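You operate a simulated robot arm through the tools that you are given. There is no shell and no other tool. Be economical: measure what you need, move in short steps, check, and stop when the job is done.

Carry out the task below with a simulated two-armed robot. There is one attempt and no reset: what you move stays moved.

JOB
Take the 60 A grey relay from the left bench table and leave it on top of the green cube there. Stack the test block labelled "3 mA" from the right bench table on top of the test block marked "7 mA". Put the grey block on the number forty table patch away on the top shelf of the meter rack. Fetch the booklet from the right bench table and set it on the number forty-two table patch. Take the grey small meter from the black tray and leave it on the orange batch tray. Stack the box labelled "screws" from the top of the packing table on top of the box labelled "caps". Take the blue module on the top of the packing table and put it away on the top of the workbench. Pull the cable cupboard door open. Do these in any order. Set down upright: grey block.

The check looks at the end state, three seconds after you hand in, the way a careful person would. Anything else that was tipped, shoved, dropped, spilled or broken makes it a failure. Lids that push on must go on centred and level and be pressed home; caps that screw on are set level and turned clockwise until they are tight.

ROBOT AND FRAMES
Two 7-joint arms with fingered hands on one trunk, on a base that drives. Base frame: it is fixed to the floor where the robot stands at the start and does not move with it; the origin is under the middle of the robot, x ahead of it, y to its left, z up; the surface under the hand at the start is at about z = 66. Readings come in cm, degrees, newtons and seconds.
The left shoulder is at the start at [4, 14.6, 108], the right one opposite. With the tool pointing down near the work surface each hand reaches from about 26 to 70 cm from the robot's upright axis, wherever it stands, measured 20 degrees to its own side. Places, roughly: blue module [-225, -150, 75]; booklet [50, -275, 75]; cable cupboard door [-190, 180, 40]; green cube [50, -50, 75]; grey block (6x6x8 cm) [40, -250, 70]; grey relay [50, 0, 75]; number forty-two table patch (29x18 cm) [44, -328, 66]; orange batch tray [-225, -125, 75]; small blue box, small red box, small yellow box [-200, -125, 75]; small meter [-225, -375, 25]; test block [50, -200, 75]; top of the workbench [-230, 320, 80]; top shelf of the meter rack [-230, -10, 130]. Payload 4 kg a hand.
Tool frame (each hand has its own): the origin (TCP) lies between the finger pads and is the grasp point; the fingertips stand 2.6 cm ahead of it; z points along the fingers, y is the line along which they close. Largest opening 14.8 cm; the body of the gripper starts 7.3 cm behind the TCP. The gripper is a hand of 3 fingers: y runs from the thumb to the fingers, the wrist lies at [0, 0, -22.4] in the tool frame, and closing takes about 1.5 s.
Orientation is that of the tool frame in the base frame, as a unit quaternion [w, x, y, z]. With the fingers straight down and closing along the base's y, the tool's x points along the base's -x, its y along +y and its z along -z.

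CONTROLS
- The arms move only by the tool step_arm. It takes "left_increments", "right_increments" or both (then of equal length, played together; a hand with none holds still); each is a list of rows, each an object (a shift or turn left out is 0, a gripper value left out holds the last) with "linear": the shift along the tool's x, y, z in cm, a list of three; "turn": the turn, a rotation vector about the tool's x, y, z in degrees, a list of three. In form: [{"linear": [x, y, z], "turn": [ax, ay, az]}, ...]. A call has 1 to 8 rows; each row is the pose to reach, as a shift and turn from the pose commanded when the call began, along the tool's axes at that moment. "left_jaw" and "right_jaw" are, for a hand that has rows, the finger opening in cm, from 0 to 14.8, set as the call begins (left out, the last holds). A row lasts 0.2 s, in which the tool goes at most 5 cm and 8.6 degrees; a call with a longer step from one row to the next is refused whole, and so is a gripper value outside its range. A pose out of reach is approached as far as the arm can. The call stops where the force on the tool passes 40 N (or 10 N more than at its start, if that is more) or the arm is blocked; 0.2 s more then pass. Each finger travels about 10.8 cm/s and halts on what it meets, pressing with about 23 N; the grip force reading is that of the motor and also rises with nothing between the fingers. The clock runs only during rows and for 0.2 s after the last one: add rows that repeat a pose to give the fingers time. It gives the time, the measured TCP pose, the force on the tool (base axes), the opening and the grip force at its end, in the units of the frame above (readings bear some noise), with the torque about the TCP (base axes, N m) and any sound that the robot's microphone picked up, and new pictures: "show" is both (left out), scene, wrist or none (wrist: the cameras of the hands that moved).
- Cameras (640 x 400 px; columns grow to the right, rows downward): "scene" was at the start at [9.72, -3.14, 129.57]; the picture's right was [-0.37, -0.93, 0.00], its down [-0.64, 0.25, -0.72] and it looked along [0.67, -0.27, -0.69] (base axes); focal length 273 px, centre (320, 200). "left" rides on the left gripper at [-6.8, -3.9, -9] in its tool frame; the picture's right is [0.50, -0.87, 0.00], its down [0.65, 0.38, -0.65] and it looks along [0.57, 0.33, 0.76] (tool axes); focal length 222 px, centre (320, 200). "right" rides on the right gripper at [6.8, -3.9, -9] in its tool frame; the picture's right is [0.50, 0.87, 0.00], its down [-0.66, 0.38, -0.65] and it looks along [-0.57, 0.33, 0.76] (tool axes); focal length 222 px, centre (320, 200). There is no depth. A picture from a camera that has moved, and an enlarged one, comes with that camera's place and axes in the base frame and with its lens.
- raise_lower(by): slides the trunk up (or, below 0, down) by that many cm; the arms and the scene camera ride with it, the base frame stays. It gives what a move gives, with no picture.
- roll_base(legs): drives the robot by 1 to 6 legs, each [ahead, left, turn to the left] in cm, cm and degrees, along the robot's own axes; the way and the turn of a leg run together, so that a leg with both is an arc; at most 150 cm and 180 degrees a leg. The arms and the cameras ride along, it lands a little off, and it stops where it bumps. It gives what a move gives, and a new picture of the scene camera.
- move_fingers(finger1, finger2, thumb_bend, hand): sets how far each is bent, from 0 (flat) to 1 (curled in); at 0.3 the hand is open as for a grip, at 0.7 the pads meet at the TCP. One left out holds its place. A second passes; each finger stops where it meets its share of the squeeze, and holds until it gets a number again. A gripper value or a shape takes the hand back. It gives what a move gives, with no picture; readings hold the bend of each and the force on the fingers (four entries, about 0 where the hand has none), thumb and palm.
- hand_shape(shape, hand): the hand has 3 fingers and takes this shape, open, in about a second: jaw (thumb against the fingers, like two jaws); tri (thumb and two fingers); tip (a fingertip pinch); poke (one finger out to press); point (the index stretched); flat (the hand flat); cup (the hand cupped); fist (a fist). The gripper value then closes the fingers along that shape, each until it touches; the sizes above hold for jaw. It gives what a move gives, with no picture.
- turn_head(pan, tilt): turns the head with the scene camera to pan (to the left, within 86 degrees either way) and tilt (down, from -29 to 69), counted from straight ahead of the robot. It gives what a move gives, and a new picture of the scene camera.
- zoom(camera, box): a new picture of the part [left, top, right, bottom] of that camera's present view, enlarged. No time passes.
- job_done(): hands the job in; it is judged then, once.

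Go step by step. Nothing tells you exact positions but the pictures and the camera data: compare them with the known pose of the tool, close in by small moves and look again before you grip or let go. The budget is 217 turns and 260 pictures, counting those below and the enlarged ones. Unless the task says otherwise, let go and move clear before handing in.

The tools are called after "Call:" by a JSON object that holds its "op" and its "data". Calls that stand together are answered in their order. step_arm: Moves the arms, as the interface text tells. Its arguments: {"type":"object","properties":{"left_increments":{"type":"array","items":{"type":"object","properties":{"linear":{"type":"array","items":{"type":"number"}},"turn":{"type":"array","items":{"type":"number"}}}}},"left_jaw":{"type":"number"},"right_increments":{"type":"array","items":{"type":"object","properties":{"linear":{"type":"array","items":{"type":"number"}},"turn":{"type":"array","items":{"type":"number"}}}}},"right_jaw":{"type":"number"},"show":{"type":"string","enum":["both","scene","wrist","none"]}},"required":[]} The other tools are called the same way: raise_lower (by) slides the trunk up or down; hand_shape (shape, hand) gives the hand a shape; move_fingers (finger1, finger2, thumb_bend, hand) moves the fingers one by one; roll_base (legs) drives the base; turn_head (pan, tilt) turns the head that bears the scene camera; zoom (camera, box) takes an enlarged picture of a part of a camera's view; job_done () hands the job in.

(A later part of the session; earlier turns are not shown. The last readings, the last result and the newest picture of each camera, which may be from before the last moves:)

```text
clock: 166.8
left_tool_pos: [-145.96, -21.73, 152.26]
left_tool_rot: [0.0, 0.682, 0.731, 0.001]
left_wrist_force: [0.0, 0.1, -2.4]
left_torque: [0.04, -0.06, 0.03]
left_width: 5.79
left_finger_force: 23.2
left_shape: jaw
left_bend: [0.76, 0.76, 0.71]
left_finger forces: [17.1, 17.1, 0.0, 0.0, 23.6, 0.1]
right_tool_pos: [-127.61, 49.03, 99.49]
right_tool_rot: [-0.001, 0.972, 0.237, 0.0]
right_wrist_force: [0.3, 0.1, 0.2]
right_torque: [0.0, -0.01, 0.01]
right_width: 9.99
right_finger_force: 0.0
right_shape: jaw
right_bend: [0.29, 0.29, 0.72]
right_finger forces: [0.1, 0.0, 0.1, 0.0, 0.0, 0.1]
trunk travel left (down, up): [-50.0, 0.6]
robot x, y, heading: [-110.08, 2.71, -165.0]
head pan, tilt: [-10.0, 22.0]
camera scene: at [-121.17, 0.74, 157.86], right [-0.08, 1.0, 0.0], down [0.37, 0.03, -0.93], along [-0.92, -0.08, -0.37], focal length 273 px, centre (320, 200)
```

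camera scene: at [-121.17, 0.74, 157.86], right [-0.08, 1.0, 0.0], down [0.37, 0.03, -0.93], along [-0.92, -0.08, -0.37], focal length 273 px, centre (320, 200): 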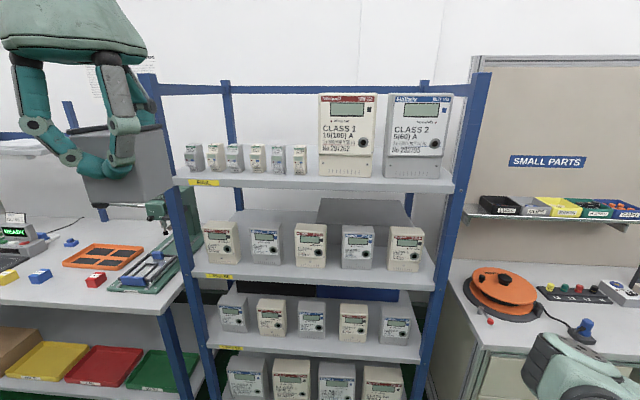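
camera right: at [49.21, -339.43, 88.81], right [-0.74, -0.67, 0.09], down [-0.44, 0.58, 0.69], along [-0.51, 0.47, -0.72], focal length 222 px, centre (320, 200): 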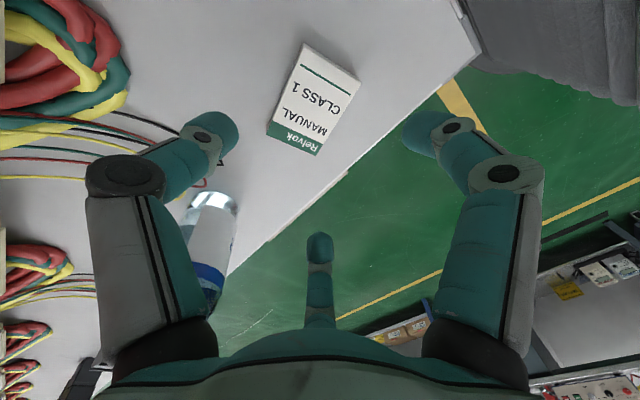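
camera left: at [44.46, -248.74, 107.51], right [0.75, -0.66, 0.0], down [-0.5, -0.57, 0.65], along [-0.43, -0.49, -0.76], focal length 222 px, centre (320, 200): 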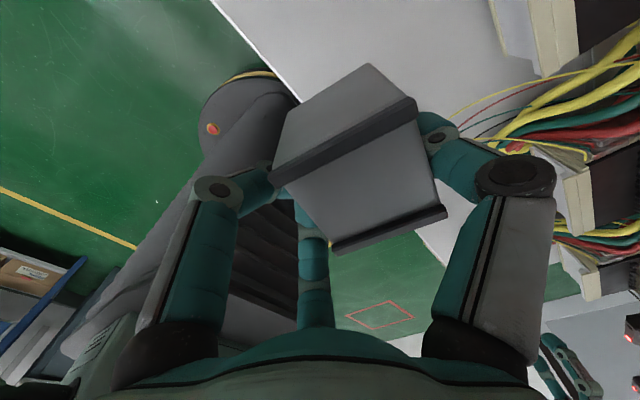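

Call:
{"op": "roll_base", "data": {"legs": [[42, -11.5, 0]]}}

Call:
{"op": "turn_head", "data": {"pan": 0, "tilt": 25}}

```text
clock: 169.4
left_tool_pos: [-188.41, -21.07, 152.34]
left_tool_rot: [0.0, 0.683, 0.731, 0.0]
left_wrist_force: [-0.3, 0.6, -1.6]
left_torque: [0.02, -0.06, 0.03]
left_width: 5.75
left_finger_force: 23.4
left_shape: jaw
left_bend: [0.76, 0.76, 0.71]
left_finger forces: [17.2, 17.2, 0.1, 0.0, 23.7, 0.0]
right_tool_pos: [-169.82, 49.44, 99.44]
right_tool_rot: [-0.001, 0.972, 0.236, 0.003]
right_wrist_force: [0.4, 0.5, -0.6]
right_torque: [-0.02, -0.01, -0.03]
right_width: 10.0
right_finger_force: 0.0
right_shape: jaw
right_bend: [0.29, 0.29, 0.72]
right_finger forces: [0.0, 0.0, 0.0, 0.0, 0.0, 0.1]
trunk travel left (down, up): [-50.0, 0.6]
robot x, y, heading: [-152.62, 2.5, -165.3]
head pan, tilt: [-10.0, 22.0]
stopped in leg 1: the robot was blocked; the commanded pose is now the measured one
camera scene: at [-163.63, 1.26, 157.88], right [-0.08, 1.0, 0.0], down [0.37, 0.03, -0.93], along [-0.92, -0.08, -0.37], focal length 273 px, centre (320, 200)
```

scene: 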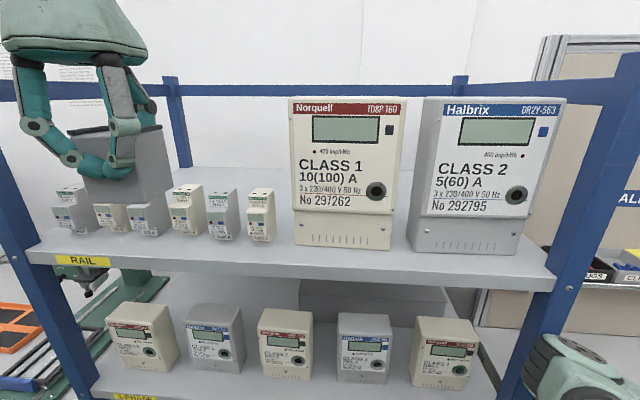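

```text
clock: 170.2
left_tool_pos: [-188.34, -21.11, 152.32]
left_tool_rot: [0.0, 0.683, 0.73, 0.0]
left_wrist_force: [-0.3, 0.5, -1.4]
left_torque: [0.02, -0.05, -0.02]
left_width: 5.75
left_finger_force: 22.6
left_shape: jaw
left_bend: [0.76, 0.76, 0.71]
left_finger forces: [17.4, 17.3, 0.1, 0.0, 23.7, 0.0]
right_tool_pos: [-169.86, 49.65, 99.47]
right_tool_rot: [-0.001, 0.972, 0.236, 0.003]
right_wrist_force: [-0.6, -0.3, 0.2]
right_torque: [0.03, 0.0, -0.02]
right_width: 10.02
right_finger_force: 0.0
right_shape: jaw
right_bend: [0.29, 0.29, 0.72]
right_finger forces: [0.0, 0.0, 0.0, 0.0, 0.0, 0.1]
trunk travel left (down, up): [-50.0, 0.6]
robot x, y, heading: [-152.85, 2.76, -165.3]
head pan, tilt: [0.0, 25.0]
camera scene: at [-163.28, -0.29, 157.4], right [-0.25, 0.97, 0.0], down [0.41, 0.11, -0.91], along [-0.88, -0.23, -0.42], focal length 273 px, centre (320, 200)
```

scene: 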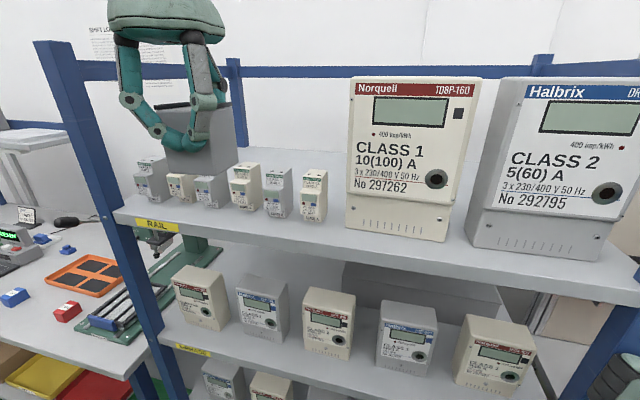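

The base bumped the rack's foot, so I must stay a bit farther out. I'll back off, square up to the rack and turn the hand so thumb and fingers lie along the shelf, letting me set the block right behind the devices.

Call:
{"op": "roll_base", "data": {"legs": [[-20, 0, 0], [0, 0, -14.7], [0, 18.8, 0]]}}

Call:
{"op": "step_arm", "data": {"left_increments": [{"turn": [0, 0, 8.5]}, {"turn": [0, 0, 17]}, {"turn": [0, 0, 25.5]}, {"turn": [0, 0, 34]}, {"turn": [0, 0, 42.5]}, {"turn": [0, 0, 51]}, {"turn": [0, 0, 59.5]}, {"turn": [0, 0, 68]}], "show": "none"}}

Call:
{"op": "step_arm", "data": {"left_increments": [{"turn": [0, 0, 6]}, {"turn": [0, 0, 11]}, {"turn": [0, 0, 11]}, {"turn": [0, 0, 11]}], "show": "both"}}

```text
clock: 173.8
left_tool_pos: [-174.16, -24.11, 152.35]
left_tool_rot: [0.003, 0.77, 0.638, -0.001]
left_wrist_force: [-0.5, 1.0, -1.4]
left_torque: [-0.01, -0.03, -0.01]
left_width: 5.76
left_finger_force: 23.2
left_shape: jaw
left_bend: [0.76, 0.76, 0.71]
left_finger forces: [17.3, 17.2, 0.0, 0.0, 23.5, 0.0]
right_tool_pos: [-138.13, 39.2, 99.2]
right_tool_rot: [0.002, 0.994, 0.11, 0.002]
right_wrist_force: [0.4, 0.4, 1.3]
right_torque: [-0.01, 0.01, 0.01]
right_width: 10.01
right_finger_force: 0.1
right_shape: jaw
right_bend: [0.29, 0.29, 0.72]
right_finger forces: [0.0, 0.0, 0.0, 0.0, 0.1, 0.1]
trunk travel left (down, up): [-50.0, 0.6]
robot x, y, heading: [-133.58, -11.11, -180.0]
head pan, tilt: [0.0, 25.0]
camera scene: at [-144.57, -10.38, 157.37], right [0.0, 1.0, 0.0], down [0.42, 0.0, -0.91], along [-0.91, 0.0, -0.42], focal length 273 px, centre (320, 200)
```

scene: 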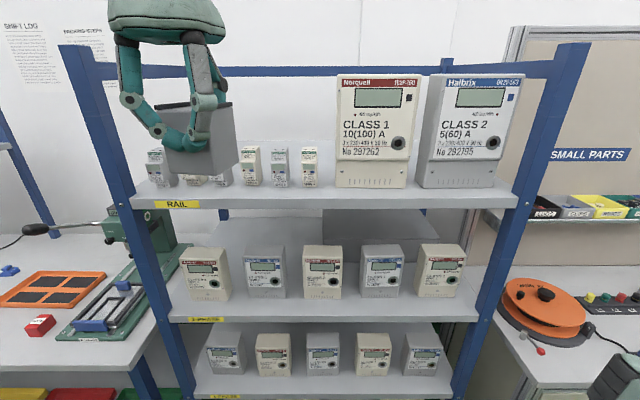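

```text
clock: 175.6
left_tool_pos: [-174.17, -24.67, 152.22]
left_tool_rot: [0.001, 0.995, 0.096, 0.001]
left_wrist_force: [-0.6, 0.2, -1.0]
left_torque: [-0.05, -0.02, 0.0]
left_width: 5.79
left_finger_force: 23.0
left_shape: jaw
left_bend: [0.76, 0.76, 0.71]
left_finger forces: [17.4, 17.4, 0.0, 0.1, 23.4, 0.0]
right_tool_pos: [-138.08, 38.82, 99.33]
right_tool_rot: [0.0, 0.994, 0.111, 0.004]
right_wrist_force: [0.5, -1.6, -0.4]
right_torque: [-0.01, -0.03, -0.02]
right_width: 9.99
right_finger_force: 0.1
right_shape: jaw
right_bend: [0.29, 0.29, 0.72]
right_finger forces: [0.0, 0.0, 0.1, 0.0, 0.0, 0.0]
trunk travel left (down, up): [-50.0, 0.6]
robot x, y, heading: [-133.35, -10.8, -180.2]
head pan, tilt: [0.0, 25.0]
```

```text
clock: 176.6
left_tool_pos: [-174.21, -24.62, 152.26]
left_tool_rot: [0.0, 1.0, 0.0, 0.001]
left_wrist_force: [-0.7, 0.0, -1.2]
left_torque: [-0.04, -0.01, 0.0]
left_width: 5.79
left_finger_force: 22.9
left_shape: jaw
left_bend: [0.76, 0.76, 0.71]
left_finger forces: [17.6, 17.5, 0.1, 0.0, 23.5, 0.0]
right_tool_pos: [-138.19, 38.87, 99.39]
right_tool_rot: [0.0, 0.994, 0.111, 0.004]
right_wrist_force: [-0.5, 0.8, 0.3]
right_torque: [0.0, -0.03, 0.01]
right_width: 10.02
right_finger_force: 0.1
right_shape: jaw
right_bend: [0.29, 0.29, 0.72]
right_finger forces: [0.0, 0.1, 0.1, 0.0, 0.1, 0.1]
trunk travel left (down, up): [-50.0, 0.6]
robot x, y, heading: [-133.54, -10.83, -180.1]
head pan, tilt: [0.0, 25.0]
camera scene: at [-144.54, -10.92, 157.37], right [0.0, 1.0, 0.0], down [0.42, 0.0, -0.91], along [-0.91, 0.0, -0.42], focal length 273 px, centre (320, 200)
camera left: at [-180.97, -20.68, 161.21], right [0.5, 0.87, 0.0], down [0.66, -0.38, 0.66], along [0.57, -0.33, -0.76], focal length 222 px, centre (320, 200)
```

scene: 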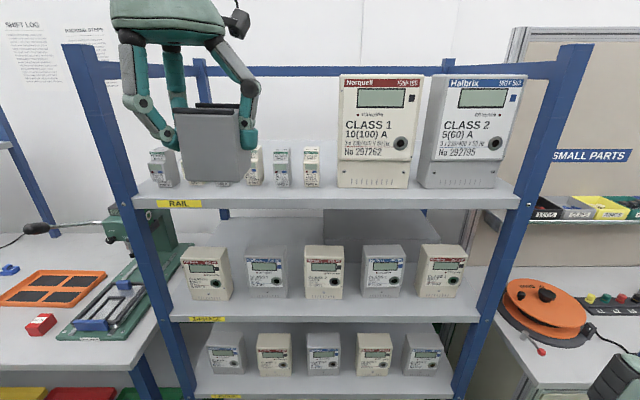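
left: 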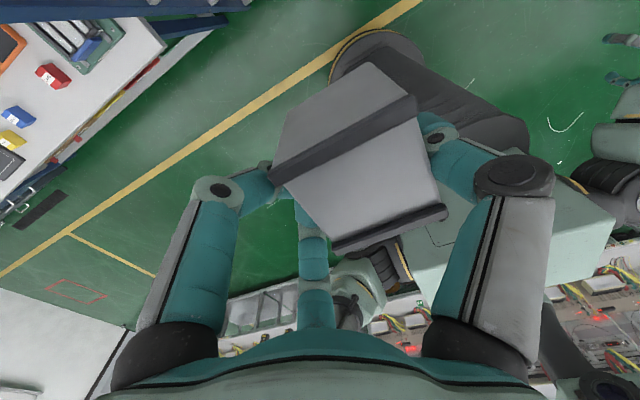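

Call:
{"op": "zoom", "data": {"camera": "scene", "box": [130, 90, 350, 220]}}

```text
2.91 times, centred on (240, 155) of scene
camera zoom: at [-144.54, -10.92, 157.37], right [0.0, 1.0, 0.0], down [0.42, 0.0, -0.91], along [-0.91, 0.0, -0.42], focal length 795 px, centre (553, 331)
```

zoom: 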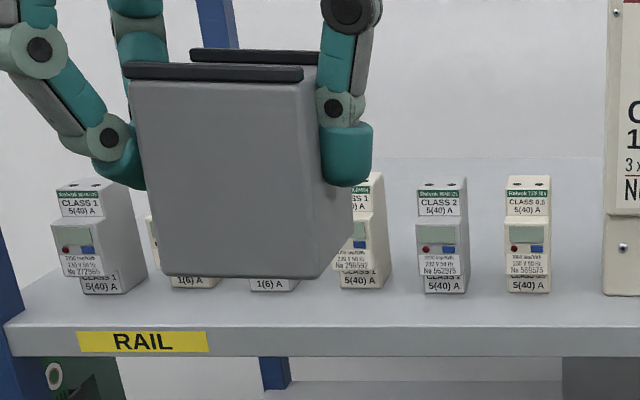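

Shelf: front edge x = −199.1, top z = 132.4; devices span x −205.8…−212.3, tops at 141.4. I'll drive forward, then extend the arm over them.

Call:
{"op": "roll_base", "data": {"legs": [[20, 0, 0]]}}

Call:
{"op": "step_arm", "data": {"left_increments": [{"linear": [-4, 0, 0]}, {"linear": [-8, 0, 0]}, {"linear": [-12, 0, 0]}, {"linear": [-16, 0, 0]}, {"linear": [-20, 0, 0]}, {"linear": [-24, 0, 0]}, {"linear": [-24, 0, 0]}], "show": "both"}}

```text
clock: 178.2
left_tool_pos: [-193.81, -24.59, 152.38]
left_tool_rot: [0.002, 1.0, 0.001, -0.001]
left_wrist_force: [0.2, -0.1, -1.1]
left_torque: [-0.06, 0.02, 0.0]
left_width: 5.76
left_finger_force: 23.2
left_shape: jaw
left_bend: [0.76, 0.76, 0.71]
left_finger forces: [17.5, 17.5, 0.0, 0.0, 23.5, 0.0]
right_tool_pos: [-157.87, 38.88, 99.32]
right_tool_rot: [0.0, 0.994, 0.109, 0.001]
right_wrist_force: [0.1, 0.5, -0.5]
right_torque: [-0.04, 0.0, -0.01]
right_width: 10.0
right_finger_force: 0.0
right_shape: jaw
right_bend: [0.29, 0.29, 0.72]
right_finger forces: [0.0, 0.1, 0.1, 0.0, 0.0, 0.1]
trunk travel left (down, up): [-50.0, 0.6]
robot x, y, heading: [-153.36, -10.82, -180.1]
head pan, tilt: [0.0, 25.0]
camera scene: at [-164.18, -10.93, 157.42], right [0.0, 1.0, 0.0], down [0.42, 0.0, -0.91], along [-0.91, 0.0, -0.42], focal length 273 px, centre (320, 200)
```

scene: 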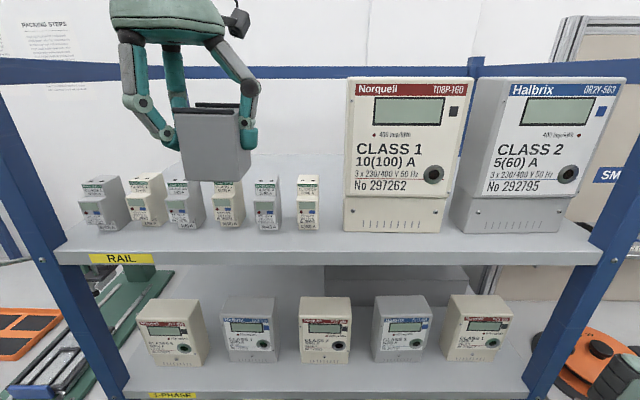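

```text
clock: 179.8
left_tool_pos: [-210.0, -26.43, 147.71]
left_tool_rot: [0.001, 1.0, 0.002, 0.0]
left_wrist_force: [0.0, 0.0, -0.7]
left_torque: [-0.01, -0.01, -0.01]
left_width: 5.77
left_finger_force: 22.7
left_shape: jaw
left_bend: [0.76, 0.76, 0.71]
left_finger forces: [18.1, 17.9, 0.0, 0.0, 23.8, 0.1]
left hand out of reach, approached as far as the arm can: row 4, 5, 6, 7
right_tool_pos: [-158.29, 38.92, 99.41]
right_tool_rot: [0.0, 0.994, 0.11, 0.004]
right_wrist_force: [0.0, -0.9, 0.0]
right_torque: [0.03, 0.0, -0.02]
right_width: 9.99
right_finger_force: 0.2
right_shape: jaw
right_bend: [0.29, 0.29, 0.72]
right_finger forces: [0.0, 0.0, 0.0, 0.0, 0.0, 0.1]
trunk travel left (down, up): [-50.0, 0.6]
robot x, y, heading: [-153.74, -10.81, -180.0]
head pan, tilt: [0.0, 25.0]
camera scene: at [-164.79, -10.98, 157.37], right [0.0, 1.0, 0.0], down [0.42, 0.0, -0.91], along [-0.91, 0.0, -0.42], focal length 273 px, centre (320, 200)
camera left: at [-216.93, -22.49, 156.62], right [0.5, 0.87, 0.0], down [0.66, -0.38, 0.65], along [0.57, -0.33, -0.76], focal length 222 px, centre (320, 200)
```

scene: 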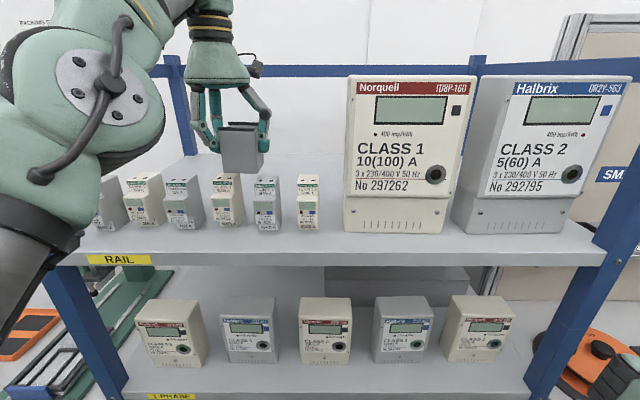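
left: 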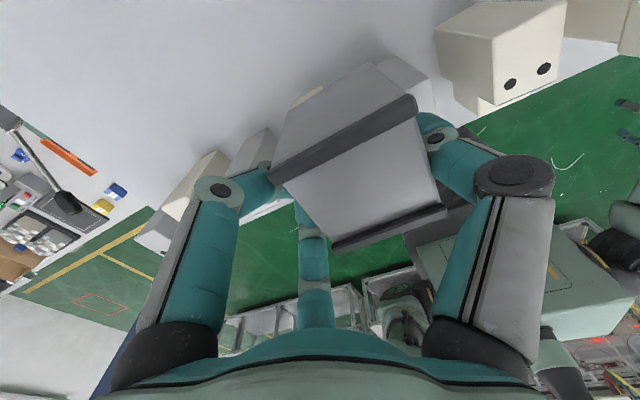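

The arm is at its limit here, close over the devices. I'll pull back to a safe height first, then try to creep the base a few cm closer.

Call:
{"op": "step_arm", "data": {"left_increments": [{"linear": [1, 0, -1]}, {"linear": [4, 0, -3]}, {"linear": [6, 0, -4.5]}, {"linear": [6, 0, -4.5]}], "show": "none"}}

Call:
{"op": "roll_base", "data": {"legs": [[4.5, 0, 0]]}}

```text
clock: 180.8
left_tool_pos: [-204.31, -26.09, 152.11]
left_tool_rot: [0.0, 1.0, 0.001, 0.002]
left_wrist_force: [-0.1, -0.5, -1.9]
left_torque: [-0.04, 0.01, 0.01]
left_width: 5.77
left_finger_force: 23.5
left_shape: jaw
left_bend: [0.76, 0.76, 0.71]
left_finger forces: [18.2, 18.0, 0.0, 0.1, 23.8, 0.1]
right_tool_pos: [-158.37, 38.94, 99.32]
right_tool_rot: [0.0, 0.994, 0.11, 0.004]
right_wrist_force: [0.2, 0.0, 0.5]
right_torque: [0.01, 0.0, 0.01]
right_width: 10.02
right_finger_force: 0.0
right_shape: jaw
right_bend: [0.29, 0.29, 0.72]
right_finger forces: [0.0, 0.0, 0.1, 0.0, 0.0, 0.0]
trunk travel left (down, up): [-50.0, 0.6]
robot x, y, heading: [-153.54, -11.04, -180.0]
head pan, tilt: [0.0, 25.0]
```

```text
clock: 181.7
left_tool_pos: [-207.21, -26.04, 152.74]
left_tool_rot: [-0.001, 1.0, 0.001, -0.006]
left_wrist_force: [1.4, 0.8, -1.4]
left_torque: [-0.02, 0.06, 0.0]
left_width: 5.76
left_finger_force: 22.4
left_shape: jaw
left_bend: [0.76, 0.76, 0.71]
left_finger forces: [18.2, 18.1, 0.0, 0.0, 23.8, 0.0]
right_tool_pos: [-161.84, 38.83, 99.3]
right_tool_rot: [0.0, 0.994, 0.109, -0.001]
right_wrist_force: [0.3, 0.0, -0.2]
right_torque: [0.03, 0.1, 0.0]
right_width: 9.99
right_finger_force: 0.1
right_shape: jaw
right_bend: [0.29, 0.29, 0.72]
right_finger forces: [0.0, 0.0, 0.0, 0.0, 0.1, 0.1]
trunk travel left (down, up): [-50.0, 0.6]
robot x, y, heading: [-157.69, -10.92, -180.0]
head pan, tilt: [0.0, 25.0]
camera scene: at [-167.75, -10.95, 157.48], right [0.0, 1.0, 0.0], down [0.41, 0.0, -0.91], along [-0.91, 0.0, -0.41], focal length 273 px, centre (320, 200)
```

scene: 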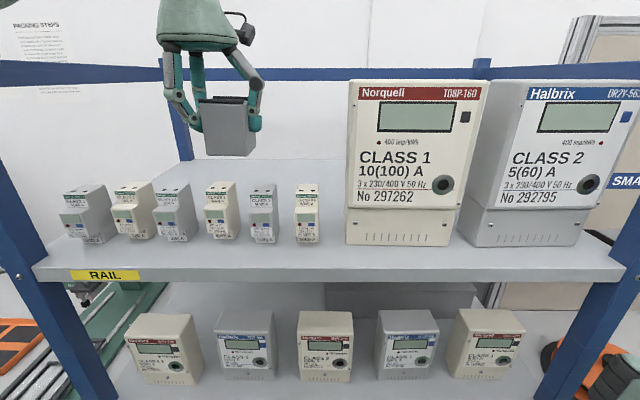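

No bump; I'll try 4 cm more.

Call:
{"op": "roll_base", "data": {"legs": [[4, 0, 0]]}}

```text
clock: 182.6
left_tool_pos: [-211.81, -25.87, 152.46]
left_tool_rot: [0.001, 1.0, 0.0, -0.002]
left_wrist_force: [0.9, -0.2, -1.4]
left_torque: [-0.06, 0.03, 0.0]
left_width: 5.77
left_finger_force: 22.6
left_shape: jaw
left_bend: [0.76, 0.76, 0.71]
left_finger forces: [18.2, 18.1, 0.0, 0.0, 23.9, 0.0]
right_tool_pos: [-166.27, 38.94, 99.26]
right_tool_rot: [0.0, 0.994, 0.109, 0.002]
right_wrist_force: [0.5, 0.3, 0.1]
right_torque: [-0.03, 0.0, -0.01]
right_width: 10.01
right_finger_force: 0.0
right_shape: jaw
right_bend: [0.29, 0.29, 0.72]
right_finger forces: [0.0, 0.1, 0.0, 0.0, 0.1, 0.0]
trunk travel left (down, up): [-50.0, 0.6]
robot x, y, heading: [-162.14, -10.63, -179.8]
head pan, tilt: [0.0, 25.0]
camera scene: at [-172.51, -10.69, 157.42], right [0.0, 1.0, 0.0], down [0.42, 0.0, -0.91], along [-0.91, 0.0, -0.42], focal length 273 px, centre (320, 200)
```

scene: 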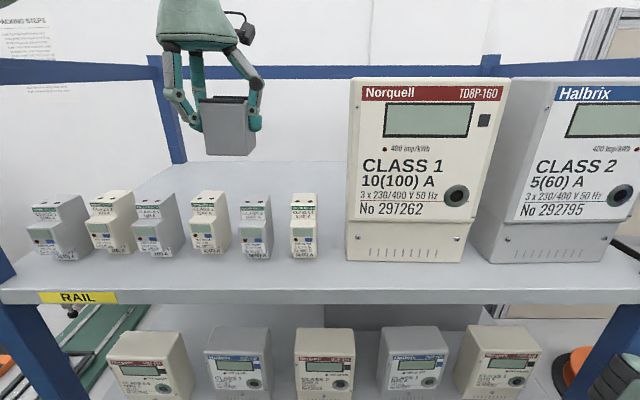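

Call:
{"op": "roll_base", "data": {"legs": [[4, 0, 0]]}}

Call:
{"op": "zoom", "data": {"camera": "scene", "box": [130, 60, 350, 280]}}

```text
clock: 183.4
left_tool_pos: [-213.85, -26.26, 152.41]
left_tool_rot: [-0.002, 1.0, -0.004, -0.002]
left_wrist_force: [0.8, 0.7, -1.5]
left_torque: [-0.03, 0.0, -0.04]
left_width: 5.74
left_finger_force: 23.2
left_shape: jaw
left_bend: [0.76, 0.76, 0.71]
left_finger forces: [18.1, 18.1, 0.0, 0.0, 24.0, 0.0]
right_tool_pos: [-167.3, 38.51, 99.61]
right_tool_rot: [-0.001, 0.995, 0.103, 0.004]
right_wrist_force: [0.5, 0.2, -0.1]
right_torque: [0.0, -0.05, -0.01]
right_width: 10.0
right_finger_force: 0.1
right_shape: jaw
right_bend: [0.29, 0.29, 0.72]
right_finger forces: [0.1, 0.0, 0.0, 0.0, 0.1, 0.0]
trunk travel left (down, up): [-50.0, 0.6]
robot x, y, heading: [-163.93, -10.85, 179.5]
head pan, tilt: [0.0, 25.0]
stopped in leg 1: the robot was blocked; the commanded pose is now the measured one
camera scene: at [-174.27, -11.42, 157.45], right [0.01, 1.0, 0.0], down [0.42, 0.0, -0.91], along [-0.91, 0.01, -0.42], focal length 273 px, centre (320, 200)
```

scene: 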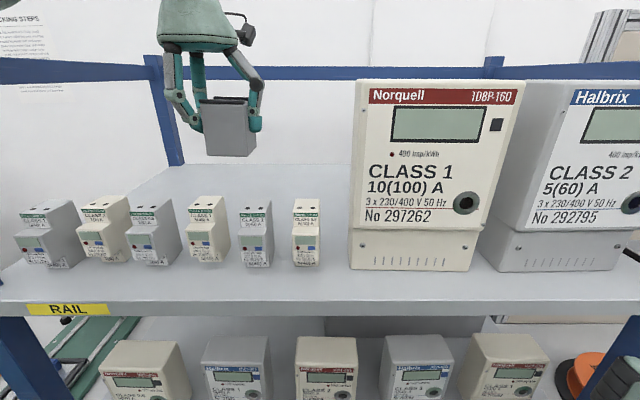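

```text
1.82 times, centred on (240, 170) of scene
camera zoom: at [-174.27, -11.42, 157.45], right [0.01, 1.0, 0.0], down [0.42, 0.0, -0.91], along [-0.91, 0.01, -0.42], focal length 497 px, centre (466, 254)
```

zoom: 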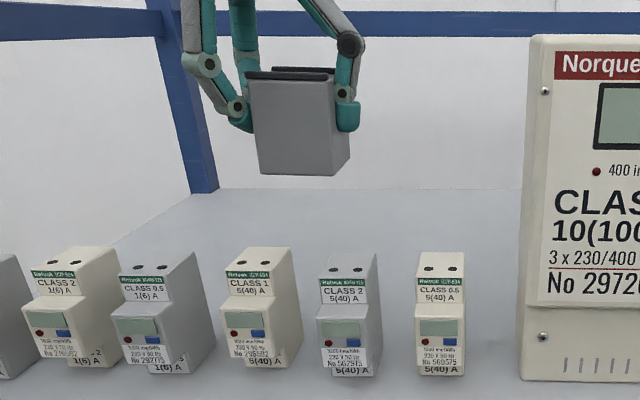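

Now 1.8 cm more and the base touched; good enough. From here I can extend over the devices and lower behind them.

Call:
{"op": "step_arm", "data": {"left_increments": [{"linear": [-3, 0, 1]}, {"linear": [-4.5, 0, 3]}, {"linear": [-6, 0, 6]}, {"linear": [-6, 0, 9]}, {"linear": [-6, 0, 12]}, {"linear": [-6, 0, 12]}], "show": "both"}}

Call:
{"op": "zoom", "data": {"camera": "scene", "box": [80, 80, 340, 280]}}

```text
clock: 184.8
left_tool_pos: [-219.63, -26.22, 140.66]
left_tool_rot: [-0.002, 1.0, -0.003, -0.005]
left_wrist_force: [0.2, 0.1, -1.6]
left_torque: [-0.02, 0.01, 0.03]
left_width: 5.75
left_finger_force: 22.9
left_shape: jaw
left_bend: [0.76, 0.76, 0.71]
left_finger forces: [18.3, 18.1, 0.1, 0.0, 23.9, 0.0]
right_tool_pos: [-167.49, 38.61, 99.51]
right_tool_rot: [-0.001, 0.994, 0.105, 0.003]
right_wrist_force: [-0.1, -0.3, 1.0]
right_torque: [0.01, -0.01, -0.01]
right_width: 10.0
right_finger_force: 0.2
right_shape: jaw
right_bend: [0.29, 0.29, 0.72]
right_finger forces: [0.0, 0.0, 0.1, 0.0, 0.0, 0.0]
trunk travel left (down, up): [-50.0, 0.6]
robot x, y, heading: [-163.97, -10.9, 179.7]
head pan, tilt: [0.0, 25.0]
camera scene: at [-174.08, -11.27, 157.46], right [0.0, 1.0, 0.0], down [0.42, 0.0, -0.91], along [-0.91, 0.01, -0.42], focal length 273 px, centre (320, 200)
camera left: at [-226.52, -22.32, 149.73], right [0.5, 0.86, 0.0], down [0.66, -0.38, 0.65], along [0.56, -0.33, -0.76], focal length 222 px, centre (320, 200)
```

scene: 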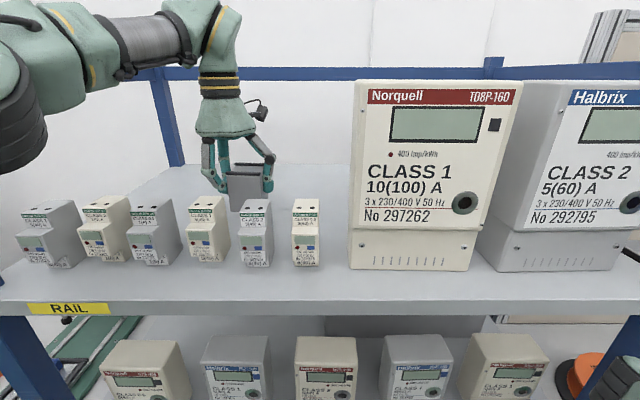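
left: 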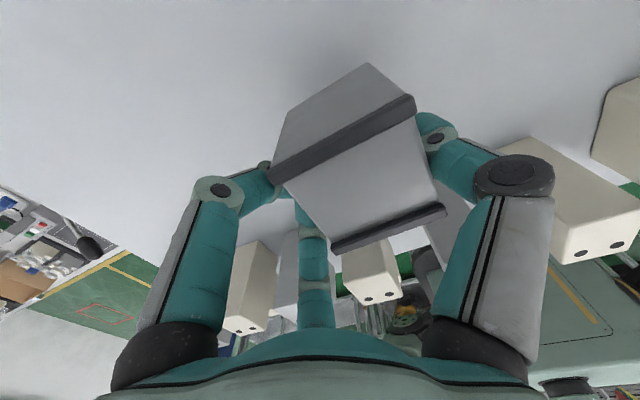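

```text
2.00 times, centred on (210, 180) of scene
camera zoom: at [-174.08, -11.27, 157.46], right [0.0, 1.0, 0.0], down [0.42, 0.0, -0.91], along [-0.91, 0.01, -0.42], focal length 546 px, centre (540, 240)
```

zoom: 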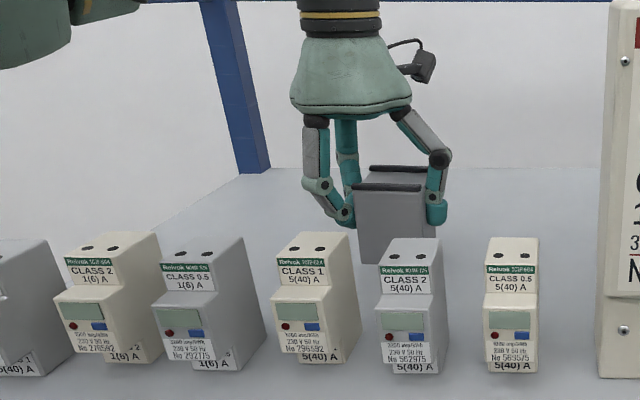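

The block is behind the devices with clearance. I'll lower to the shelf.

Call:
{"op": "step_arm", "data": {"left_increments": [{"linear": [0, 0, 1]}, {"linear": [0, 0, 1.8]}, {"linear": [0, 0, 2.3]}, {"linear": [0, 0, 2.5]}, {"linear": [0, 0, 2.5]}], "show": "none"}}

Call:
{"op": "zoom", "data": {"camera": "scene", "box": [180, 120, 300, 240]}}

```text
clock: 186.0
left_tool_pos: [-219.82, -25.99, 138.18]
left_tool_rot: [-0.001, 1.0, -0.003, -0.004]
left_wrist_force: [1.0, 0.1, -2.2]
left_torque: [-0.04, 0.01, 0.01]
left_width: 5.77
left_finger_force: 23.0
left_shape: jaw
left_bend: [0.76, 0.76, 0.71]
left_finger forces: [18.3, 18.2, 0.0, 0.0, 23.8, 0.1]
right_tool_pos: [-167.42, 38.59, 99.59]
right_tool_rot: [-0.002, 0.995, 0.105, 0.003]
right_wrist_force: [-0.2, -0.4, -0.3]
right_torque: [-0.01, 0.03, 0.0]
right_width: 10.04
right_finger_force: 0.1
right_shape: jaw
right_bend: [0.29, 0.29, 0.72]
right_finger forces: [0.0, 0.1, 0.1, 0.0, 0.0, 0.0]
trunk travel left (down, up): [-50.0, 0.6]
robot x, y, heading: [-164.12, -10.93, 179.8]
head pan, tilt: [0.0, 25.0]
```

```text
3.33 times, centred on (240, 180) of scene
camera zoom: at [-174.08, -11.27, 157.46], right [0.0, 1.0, 0.0], down [0.42, 0.0, -0.91], along [-0.91, 0.01, -0.42], focal length 911 px, centre (587, 267)
```

zoom: 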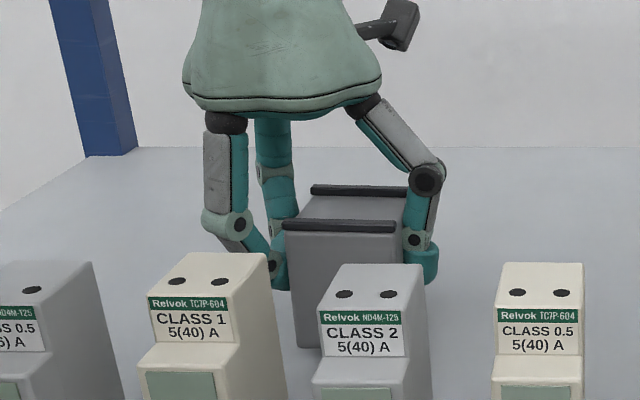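

Call:
{"op": "step_arm", "data": {"left_increments": [{"linear": [0, 0, 0.3]}, {"linear": [0, 0, 0.3]}], "show": "none"}}

Call:
{"op": "step_arm", "data": {"left_increments": [{"linear": [0, 0, 0.3]}, {"linear": [0, 0, 0.3]}], "show": "none"}}

```text
clock: 186.6
left_tool_pos: [-219.57, -26.08, 137.8]
left_tool_rot: [-0.001, 1.0, -0.003, -0.004]
left_wrist_force: [-0.5, -0.3, -1.8]
left_torque: [-0.03, -0.02, 0.0]
left_width: 5.75
left_finger_force: 23.1
left_shape: jaw
left_bend: [0.76, 0.76, 0.71]
left_finger forces: [18.4, 18.2, 0.0, 0.0, 23.9, 0.0]
right_tool_pos: [-167.46, 38.71, 99.49]
right_tool_rot: [-0.001, 0.995, 0.104, 0.004]
right_wrist_force: [0.8, 0.6, -0.2]
right_torque: [-0.01, -0.02, 0.02]
right_width: 10.02
right_finger_force: 0.0
right_shape: jaw
right_bend: [0.29, 0.29, 0.72]
right_finger forces: [0.0, 0.0, 0.0, 0.1, 0.0, 0.0]
trunk travel left (down, up): [-50.0, 0.6]
robot x, y, heading: [-164.05, -10.45, 179.6]
head pan, tilt: [0.0, 25.0]
```

```text
clock: 187.2
left_tool_pos: [-219.78, -26.15, 137.49]
left_tool_rot: [0.0, 1.0, -0.003, -0.004]
left_wrist_force: [0.9, -0.3, -1.7]
left_torque: [0.0, -0.01, -0.02]
left_width: 5.78
left_finger_force: 22.6
left_shape: jaw
left_bend: [0.76, 0.76, 0.71]
left_finger forces: [18.5, 18.2, 0.0, 0.1, 23.8, 0.0]
right_tool_pos: [-167.38, 38.71, 99.47]
right_tool_rot: [-0.001, 0.994, 0.105, 0.004]
right_wrist_force: [0.7, -0.2, 0.4]
right_torque: [0.01, 0.0, -0.01]
right_width: 10.02
right_finger_force: 0.1
right_shape: jaw
right_bend: [0.29, 0.29, 0.72]
right_finger forces: [0.0, 0.1, 0.1, 0.0, 0.0, 0.0]
trunk travel left (down, up): [-50.0, 0.6]
robot x, y, heading: [-164.05, -10.81, 179.6]
head pan, tilt: [0.0, 25.0]
```

Call:
{"op": "step_arm", "data": {"left_increments": [{"linear": [0, 0, 0.3]}, {"linear": [0, 0, 0.3]}], "show": "none"}}

Call:
{"op": "step_arm", "data": {"left_increments": [{"linear": [0, 0, 0.3]}, {"linear": [0, 0, 0.3]}], "show": "none"}}

Call:
{"op": "zoom", "data": {"camera": "scene", "box": [180, 120, 300, 240]}}

```text
clock: 187.8
left_tool_pos: [-219.76, -26.0, 137.41]
left_tool_rot: [-0.001, 1.0, -0.002, -0.006]
left_wrist_force: [0.2, -2.6, 13.3]
left_torque: [0.58, -0.01, -0.01]
left_width: 5.75
left_finger_force: 23.1
left_shape: jaw
left_bend: [0.76, 0.76, 0.71]
left_finger forces: [20.5, 20.5, 0.1, 0.0, 24.2, 0.2]
right_tool_pos: [-167.36, 38.57, 99.64]
right_tool_rot: [-0.001, 0.994, 0.105, 0.004]
right_wrist_force: [-0.1, 0.4, 0.3]
right_torque: [0.01, 0.02, 0.02]
right_width: 9.99
right_finger_force: 0.0
right_shape: jaw
right_bend: [0.29, 0.29, 0.72]
right_finger forces: [0.0, 0.1, 0.0, 0.0, 0.1, 0.1]
trunk travel left (down, up): [-50.0, 0.6]
robot x, y, heading: [-163.92, -10.98, 179.7]
head pan, tilt: [0.0, 25.0]
```

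```text
clock: 188.4
left_tool_pos: [-219.66, -26.17, 137.34]
left_tool_rot: [-0.002, 1.0, -0.001, -0.006]
left_wrist_force: [-0.1, -2.8, 30.3]
left_torque: [0.92, 0.01, 0.03]
left_width: 5.76
left_finger_force: 23.2
left_shape: jaw
left_bend: [0.76, 0.76, 0.71]
left_finger forces: [23.4, 23.8, 0.1, 0.0, 25.5, 0.1]
right_tool_pos: [-167.37, 38.55, 99.45]
right_tool_rot: [0.0, 0.994, 0.105, 0.003]
right_wrist_force: [-0.3, -0.1, 0.8]
right_torque: [0.0, 0.01, -0.03]
right_width: 9.99
right_finger_force: 0.0
right_shape: jaw
right_bend: [0.29, 0.29, 0.72]
right_finger forces: [0.0, 0.1, 0.0, 0.1, 0.0, 0.0]
trunk travel left (down, up): [-50.0, 0.6]
robot x, y, heading: [-164.27, -10.83, 180.0]
head pan, tilt: [0.0, 25.0]
```

```text
3.33 times, centred on (240, 180) of scene
camera zoom: at [-174.03, -11.22, 157.47], right [0.0, 1.0, 0.0], down [0.42, 0.0, -0.91], along [-0.91, 0.0, -0.42], focal length 911 px, centre (587, 267)
```

zoom: 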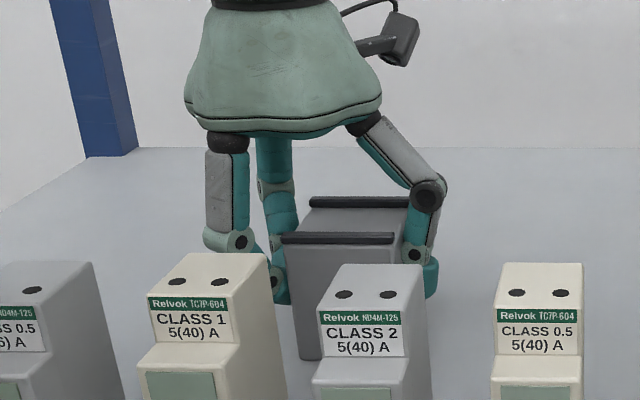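

It's on the shelf (contact at 30 N). I'll relieve the pressure, open, and rise.

Call:
{"op": "step_arm", "data": {"left_increments": [{"linear": [0, 0, -0.5]}, {"linear": [0, 0, -0.5]}], "show": "none"}}

Call:
{"op": "step_arm", "data": {"left_increments": [{}, {}, {}, {}, {"linear": [0, 0, -0.5]}, {"linear": [0, 0, -4]}, {"linear": [0, 0, -8]}, {"linear": [1.5, 0, -11]}], "left_jaw": 9, "show": "scene"}}

```text
clock: 189.0
left_tool_pos: [-219.65, -26.05, 137.36]
left_tool_rot: [0.001, 1.0, -0.003, -0.002]
left_wrist_force: [1.3, -0.1, 8.3]
left_torque: [0.44, -0.01, -0.05]
left_width: 5.76
left_finger_force: 22.8
left_shape: jaw
left_bend: [0.76, 0.76, 0.71]
left_finger forces: [21.3, 21.1, 0.0, 0.0, 25.4, 0.0]
right_tool_pos: [-167.41, 38.59, 99.57]
right_tool_rot: [-0.001, 0.995, 0.104, 0.003]
right_wrist_force: [0.3, -0.5, -0.2]
right_torque: [0.01, 0.01, -0.03]
right_width: 9.98
right_finger_force: 0.1
right_shape: jaw
right_bend: [0.29, 0.29, 0.72]
right_finger forces: [0.1, 0.1, 0.1, 0.0, 0.0, 0.0]
trunk travel left (down, up): [-50.0, 0.6]
robot x, y, heading: [-164.12, -10.62, 179.7]
head pan, tilt: [0.0, 25.0]
```

```text
clock: 190.8
left_tool_pos: [-218.21, -26.12, 148.37]
left_tool_rot: [-0.001, 1.0, -0.002, -0.005]
left_wrist_force: [0.0, -0.5, -0.8]
left_torque: [-0.03, -0.04, -0.01]
left_width: 8.94
left_finger_force: 0.0
left_shape: jaw
left_bend: [0.32, 0.32, 0.7]
left_finger forces: [0.0, 0.0, 0.0, 0.0, 0.0, 0.0]
right_tool_pos: [-167.42, 38.44, 99.57]
right_tool_rot: [0.0, 0.994, 0.105, 0.003]
right_wrist_force: [0.1, 0.5, -0.6]
right_torque: [0.02, 0.0, 0.01]
right_width: 10.03
right_finger_force: 0.1
right_shape: jaw
right_bend: [0.29, 0.29, 0.72]
right_finger forces: [0.1, 0.1, 0.0, 0.0, 0.0, 0.0]
trunk travel left (down, up): [-50.0, 0.6]
robot x, y, heading: [-164.09, -10.88, 179.7]
head pan, tilt: [0.0, 25.0]
camera scene: at [-174.06, -11.25, 157.46], right [0.0, 1.0, 0.0], down [0.42, 0.0, -0.91], along [-0.91, 0.01, -0.42], focal length 273 px, centre (320, 200)
```

scene: 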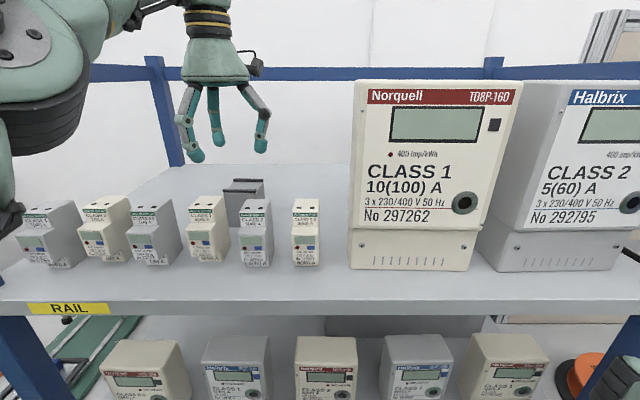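

The grey block stands upright behind the devices. I'll retract the arm over them and back the base away.

Call:
{"op": "step_arm", "data": {"left_increments": [{"linear": [2, 0, -2]}, {"linear": [5, 0, -4]}, {"linear": [10, 0, -4]}, {"linear": [14, 0, -4]}], "show": "none"}}

Call:
{"op": "roll_base", "data": {"legs": [[-40, 0, 0]]}}

Call:
{"op": "zoom", "data": {"camera": "scene", "box": [80, 60, 480, 310]}}

```text
clock: 191.8
left_tool_pos: [-204.23, -26.1, 152.2]
left_tool_rot: [-0.002, 1.0, -0.002, -0.005]
left_wrist_force: [1.1, -0.1, 0.1]
left_torque: [0.0, -0.01, 0.04]
left_width: 8.96
left_finger_force: 0.0
left_shape: jaw
left_bend: [0.32, 0.32, 0.7]
left_finger forces: [0.0, 0.0, 0.0, 0.0, 0.0, 0.0]
right_tool_pos: [-167.36, 38.55, 99.43]
right_tool_rot: [-0.001, 0.994, 0.105, 0.003]
right_wrist_force: [-0.1, -0.6, -0.1]
right_torque: [0.01, 0.02, 0.01]
right_width: 9.99
right_finger_force: 0.0
right_shape: jaw
right_bend: [0.29, 0.29, 0.72]
right_finger forces: [0.0, 0.0, 0.0, 0.1, 0.0, 0.1]
trunk travel left (down, up): [-50.0, 0.6]
robot x, y, heading: [-163.54, -10.45, 179.7]
head pan, tilt: [0.0, 25.0]
```

```text
clock: 194.3
left_tool_pos: [-165.58, -26.07, 151.81]
left_tool_rot: [0.0, 1.0, -0.001, 0.003]
left_wrist_force: [-0.7, -0.1, 0.4]
left_torque: [-0.02, -0.05, -0.01]
left_width: 8.95
left_finger_force: 0.0
left_shape: jaw
left_bend: [0.32, 0.32, 0.7]
left_finger forces: [0.0, 0.0, 0.0, 0.0, 0.1, 0.0]
right_tool_pos: [-128.43, 38.75, 99.43]
right_tool_rot: [0.001, 0.994, 0.105, 0.008]
right_wrist_force: [0.3, 0.5, -0.3]
right_torque: [0.0, -0.02, 0.01]
right_width: 10.01
right_finger_force: 0.0
right_shape: jaw
right_bend: [0.29, 0.29, 0.72]
right_finger forces: [0.0, 0.1, 0.1, 0.0, 0.0, 0.0]
trunk travel left (down, up): [-50.0, 0.6]
robot x, y, heading: [-123.89, -10.58, 179.7]
head pan, tilt: [0.0, 25.0]
camera scene: at [-135.45, -11.04, 157.35], right [0.0, 1.0, 0.0], down [0.42, 0.0, -0.91], along [-0.91, 0.0, -0.42], focal length 273 px, centre (320, 200)
```

scene: 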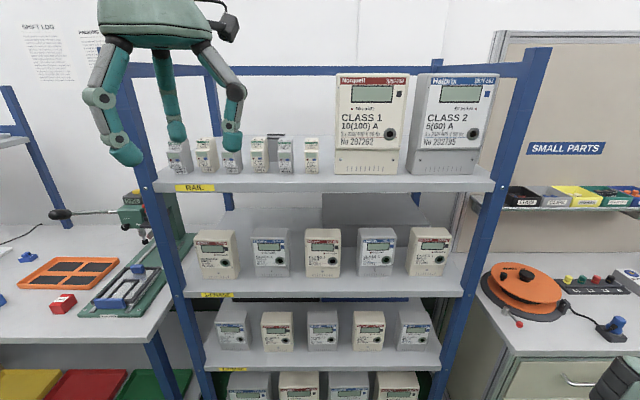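

```text
1.60 times, centred on (280, 185) of scene
camera zoom: at [-135.45, -11.04, 157.35], right [0.0, 1.0, 0.0], down [0.42, 0.0, -0.91], along [-0.91, 0.0, -0.42], focal length 437 px, centre (384, 224)
```

zoom: 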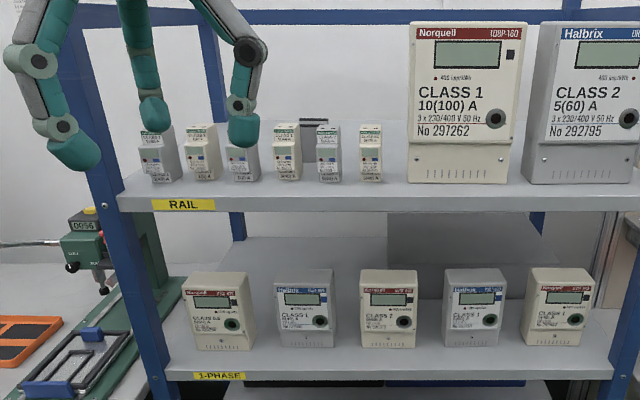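

The rack is in order. Next comes the packing table: I'll bring the right hand forward again, lower the trunk, and drive over there.

Call:
{"op": "step_arm", "data": {"right_increments": [{"linear": [0, 0, -5]}, {"linear": [0, 0, -10]}, {"linear": [0, 0, -15]}, {"linear": [0, 0, -20]}, {"linear": [0, 0, -23]}, {"linear": [-4.5, 0.8, -23]}, {"linear": [-9, 1.6, -23]}, {"linear": [-13.5, 2.4, -23]}], "show": "none"}}

Call:
{"op": "step_arm", "data": {"right_increments": [{"linear": [-4.5, 0.8, 0]}, {"linear": [-9, 1.6, 0]}, {"linear": [-13.5, 2.4, 0]}, {"linear": [-18, 3.2, 0]}, {"linear": [-22.5, 4, 0]}], "show": "none"}}

Call:
{"op": "raise_lower", "data": {"by": -25}}

Call:
{"op": "roll_base", "data": {"legs": [[0, 128, 0]]}}

```text
clock: 196.1
left_tool_pos: [-165.32, -26.3, 151.95]
left_tool_rot: [0.001, 1.0, -0.002, 0.001]
left_wrist_force: [0.1, 0.1, 0.5]
left_torque: [0.03, 0.02, -0.01]
left_width: 8.93
left_finger_force: 0.1
left_shape: jaw
left_bend: [0.32, 0.32, 0.7]
left_finger forces: [0.1, 0.1, 0.0, 0.1, 0.1, 0.0]
right_tool_pos: [-141.38, 33.21, 122.4]
right_tool_rot: [0.001, 0.995, 0.104, 0.007]
right_wrist_force: [-0.2, -0.3, 0.0]
right_torque: [0.0, 0.0, -0.01]
right_width: 10.0
right_finger_force: 0.2
right_shape: jaw
right_bend: [0.29, 0.29, 0.72]
right_finger forces: [0.0, 0.0, 0.1, 0.1, 0.0, 0.1]
trunk travel left (down, up): [-50.0, 0.6]
robot x, y, heading: [-123.93, -11.12, 179.9]
head pan, tilt: [0.0, 25.0]
```

```text
clock: 197.3
left_tool_pos: [-165.64, -26.22, 151.86]
left_tool_rot: [0.0, 1.0, -0.001, 0.001]
left_wrist_force: [-0.1, 0.1, -0.2]
left_torque: [0.01, -0.01, -0.01]
left_width: 8.96
left_finger_force: 0.0
left_shape: jaw
left_bend: [0.32, 0.32, 0.7]
left_finger forces: [0.0, 0.0, 0.1, 0.0, 0.0, 0.0]
right_tool_pos: [-162.72, 24.8, 121.93]
right_tool_rot: [0.0, 0.994, 0.106, 0.009]
right_wrist_force: [-1.1, 0.7, 0.1]
right_torque: [0.01, -0.01, 0.0]
right_width: 10.01
right_finger_force: 0.1
right_shape: jaw
right_bend: [0.29, 0.29, 0.72]
right_finger forces: [0.0, 0.0, 0.1, 0.0, 0.0, 0.0]
trunk travel left (down, up): [-50.0, 0.6]
robot x, y, heading: [-124.05, -11.15, 179.7]
head pan, tilt: [0.0, 25.0]
```

```text
clock: 199.9
left_tool_pos: [-165.23, -26.13, 127.02]
left_tool_rot: [0.0, 1.0, -0.001, 0.0]
left_wrist_force: [0.5, 0.1, -0.6]
left_torque: [0.01, -0.01, 0.02]
left_width: 8.98
left_finger_force: 0.0
left_shape: jaw
left_bend: [0.32, 0.32, 0.7]
left_finger forces: [0.0, 0.0, 0.1, 0.0, 0.1, 0.0]
right_tool_pos: [-162.55, 24.97, 96.84]
right_tool_rot: [0.002, 0.994, 0.105, 0.007]
right_wrist_force: [-0.3, -0.2, -0.3]
right_torque: [-0.03, 0.01, 0.01]
right_width: 10.0
right_finger_force: 0.1
right_shape: jaw
right_bend: [0.29, 0.29, 0.72]
right_finger forces: [0.0, 0.0, 0.0, 0.0, 0.1, 0.0]
trunk travel left (down, up): [-25.0, 25.6]
robot x, y, heading: [-123.4, -11.0, 179.8]
head pan, tilt: [0.0, 25.0]
```

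```text
clock: 206.4
left_tool_pos: [-166.77, -154.12, 126.9]
left_tool_rot: [0.0, 1.0, -0.009, 0.0]
left_wrist_force: [0.0, 0.2, -0.2]
left_torque: [0.02, 0.0, 0.0]
left_width: 8.96
left_finger_force: 0.1
left_shape: jaw
left_bend: [0.32, 0.32, 0.7]
left_finger forces: [0.0, 0.1, 0.0, 0.0, 0.0, 0.1]
right_tool_pos: [-163.2, -103.1, 96.89]
right_tool_rot: [0.001, 0.995, 0.099, 0.008]
right_wrist_force: [0.2, 0.4, 0.5]
right_torque: [-0.02, 0.05, 0.02]
right_width: 10.02
right_finger_force: 0.1
right_shape: jaw
right_bend: [0.29, 0.29, 0.72]
right_finger forces: [0.0, 0.1, 0.0, 0.1, 0.0, 0.0]
trunk travel left (down, up): [-25.0, 25.6]
robot x, y, heading: [-124.85, -139.53, 179.0]
head pan, tilt: [0.0, 25.0]
camera scene: at [-136.42, -139.43, 132.43], right [0.02, 1.0, 0.0], down [0.42, -0.01, -0.91], along [-0.91, 0.01, -0.42], focal length 273 px, centre (320, 200)
```

scene: 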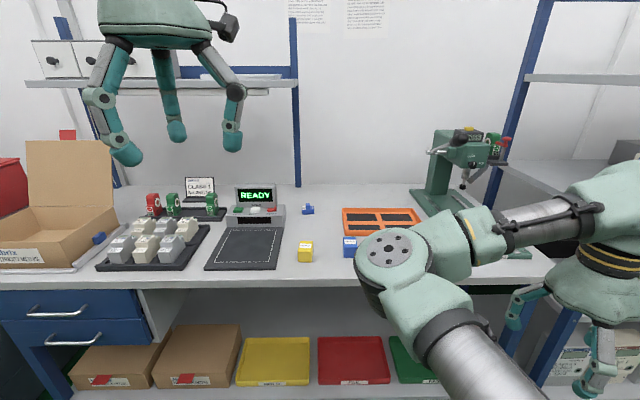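

I see the orange tray, a small blue module, and the yellow, blue (and hidden red) small boxes. I'll enlarge them.

Call:
{"op": "zoom", "data": {"camera": "scene", "box": [270, 180, 470, 290]}}

Call:
{"op": "zoom", "data": {"camera": "right", "box": [0, 0, 640, 400]}}

```text
3.20 times, centred on (370, 235) of scene
camera zoom: at [-136.42, -139.43, 132.43], right [0.02, 1.0, 0.0], down [0.42, -0.01, -0.91], along [-0.91, 0.01, -0.42], focal length 874 px, centre (160, 88)
```

zoom: 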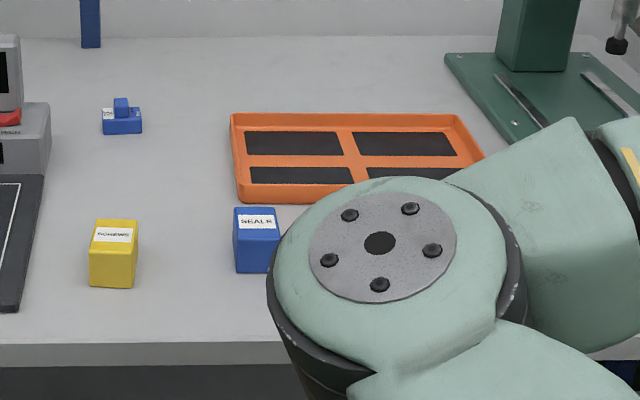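

```text
1.00 times, centred on (320, 200) of right (not enlarged: the box is as wide or as high as the picture)
camera zoom: at [-157.51, -97.95, 106.08], right [0.66, -0.75, 0.01], down [-0.58, -0.5, 0.65], along [-0.48, -0.43, -0.76], focal length 222 px, centre (320, 200)
```

zoom: 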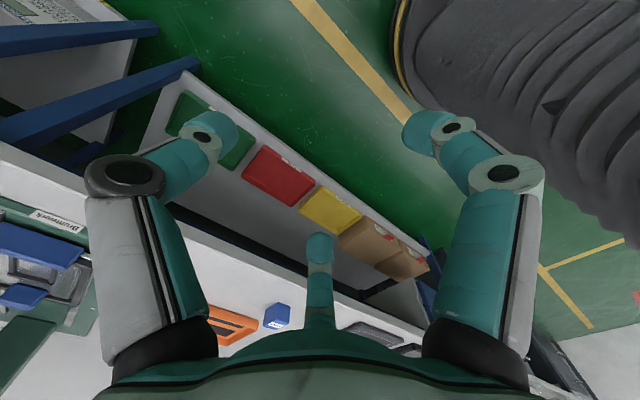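

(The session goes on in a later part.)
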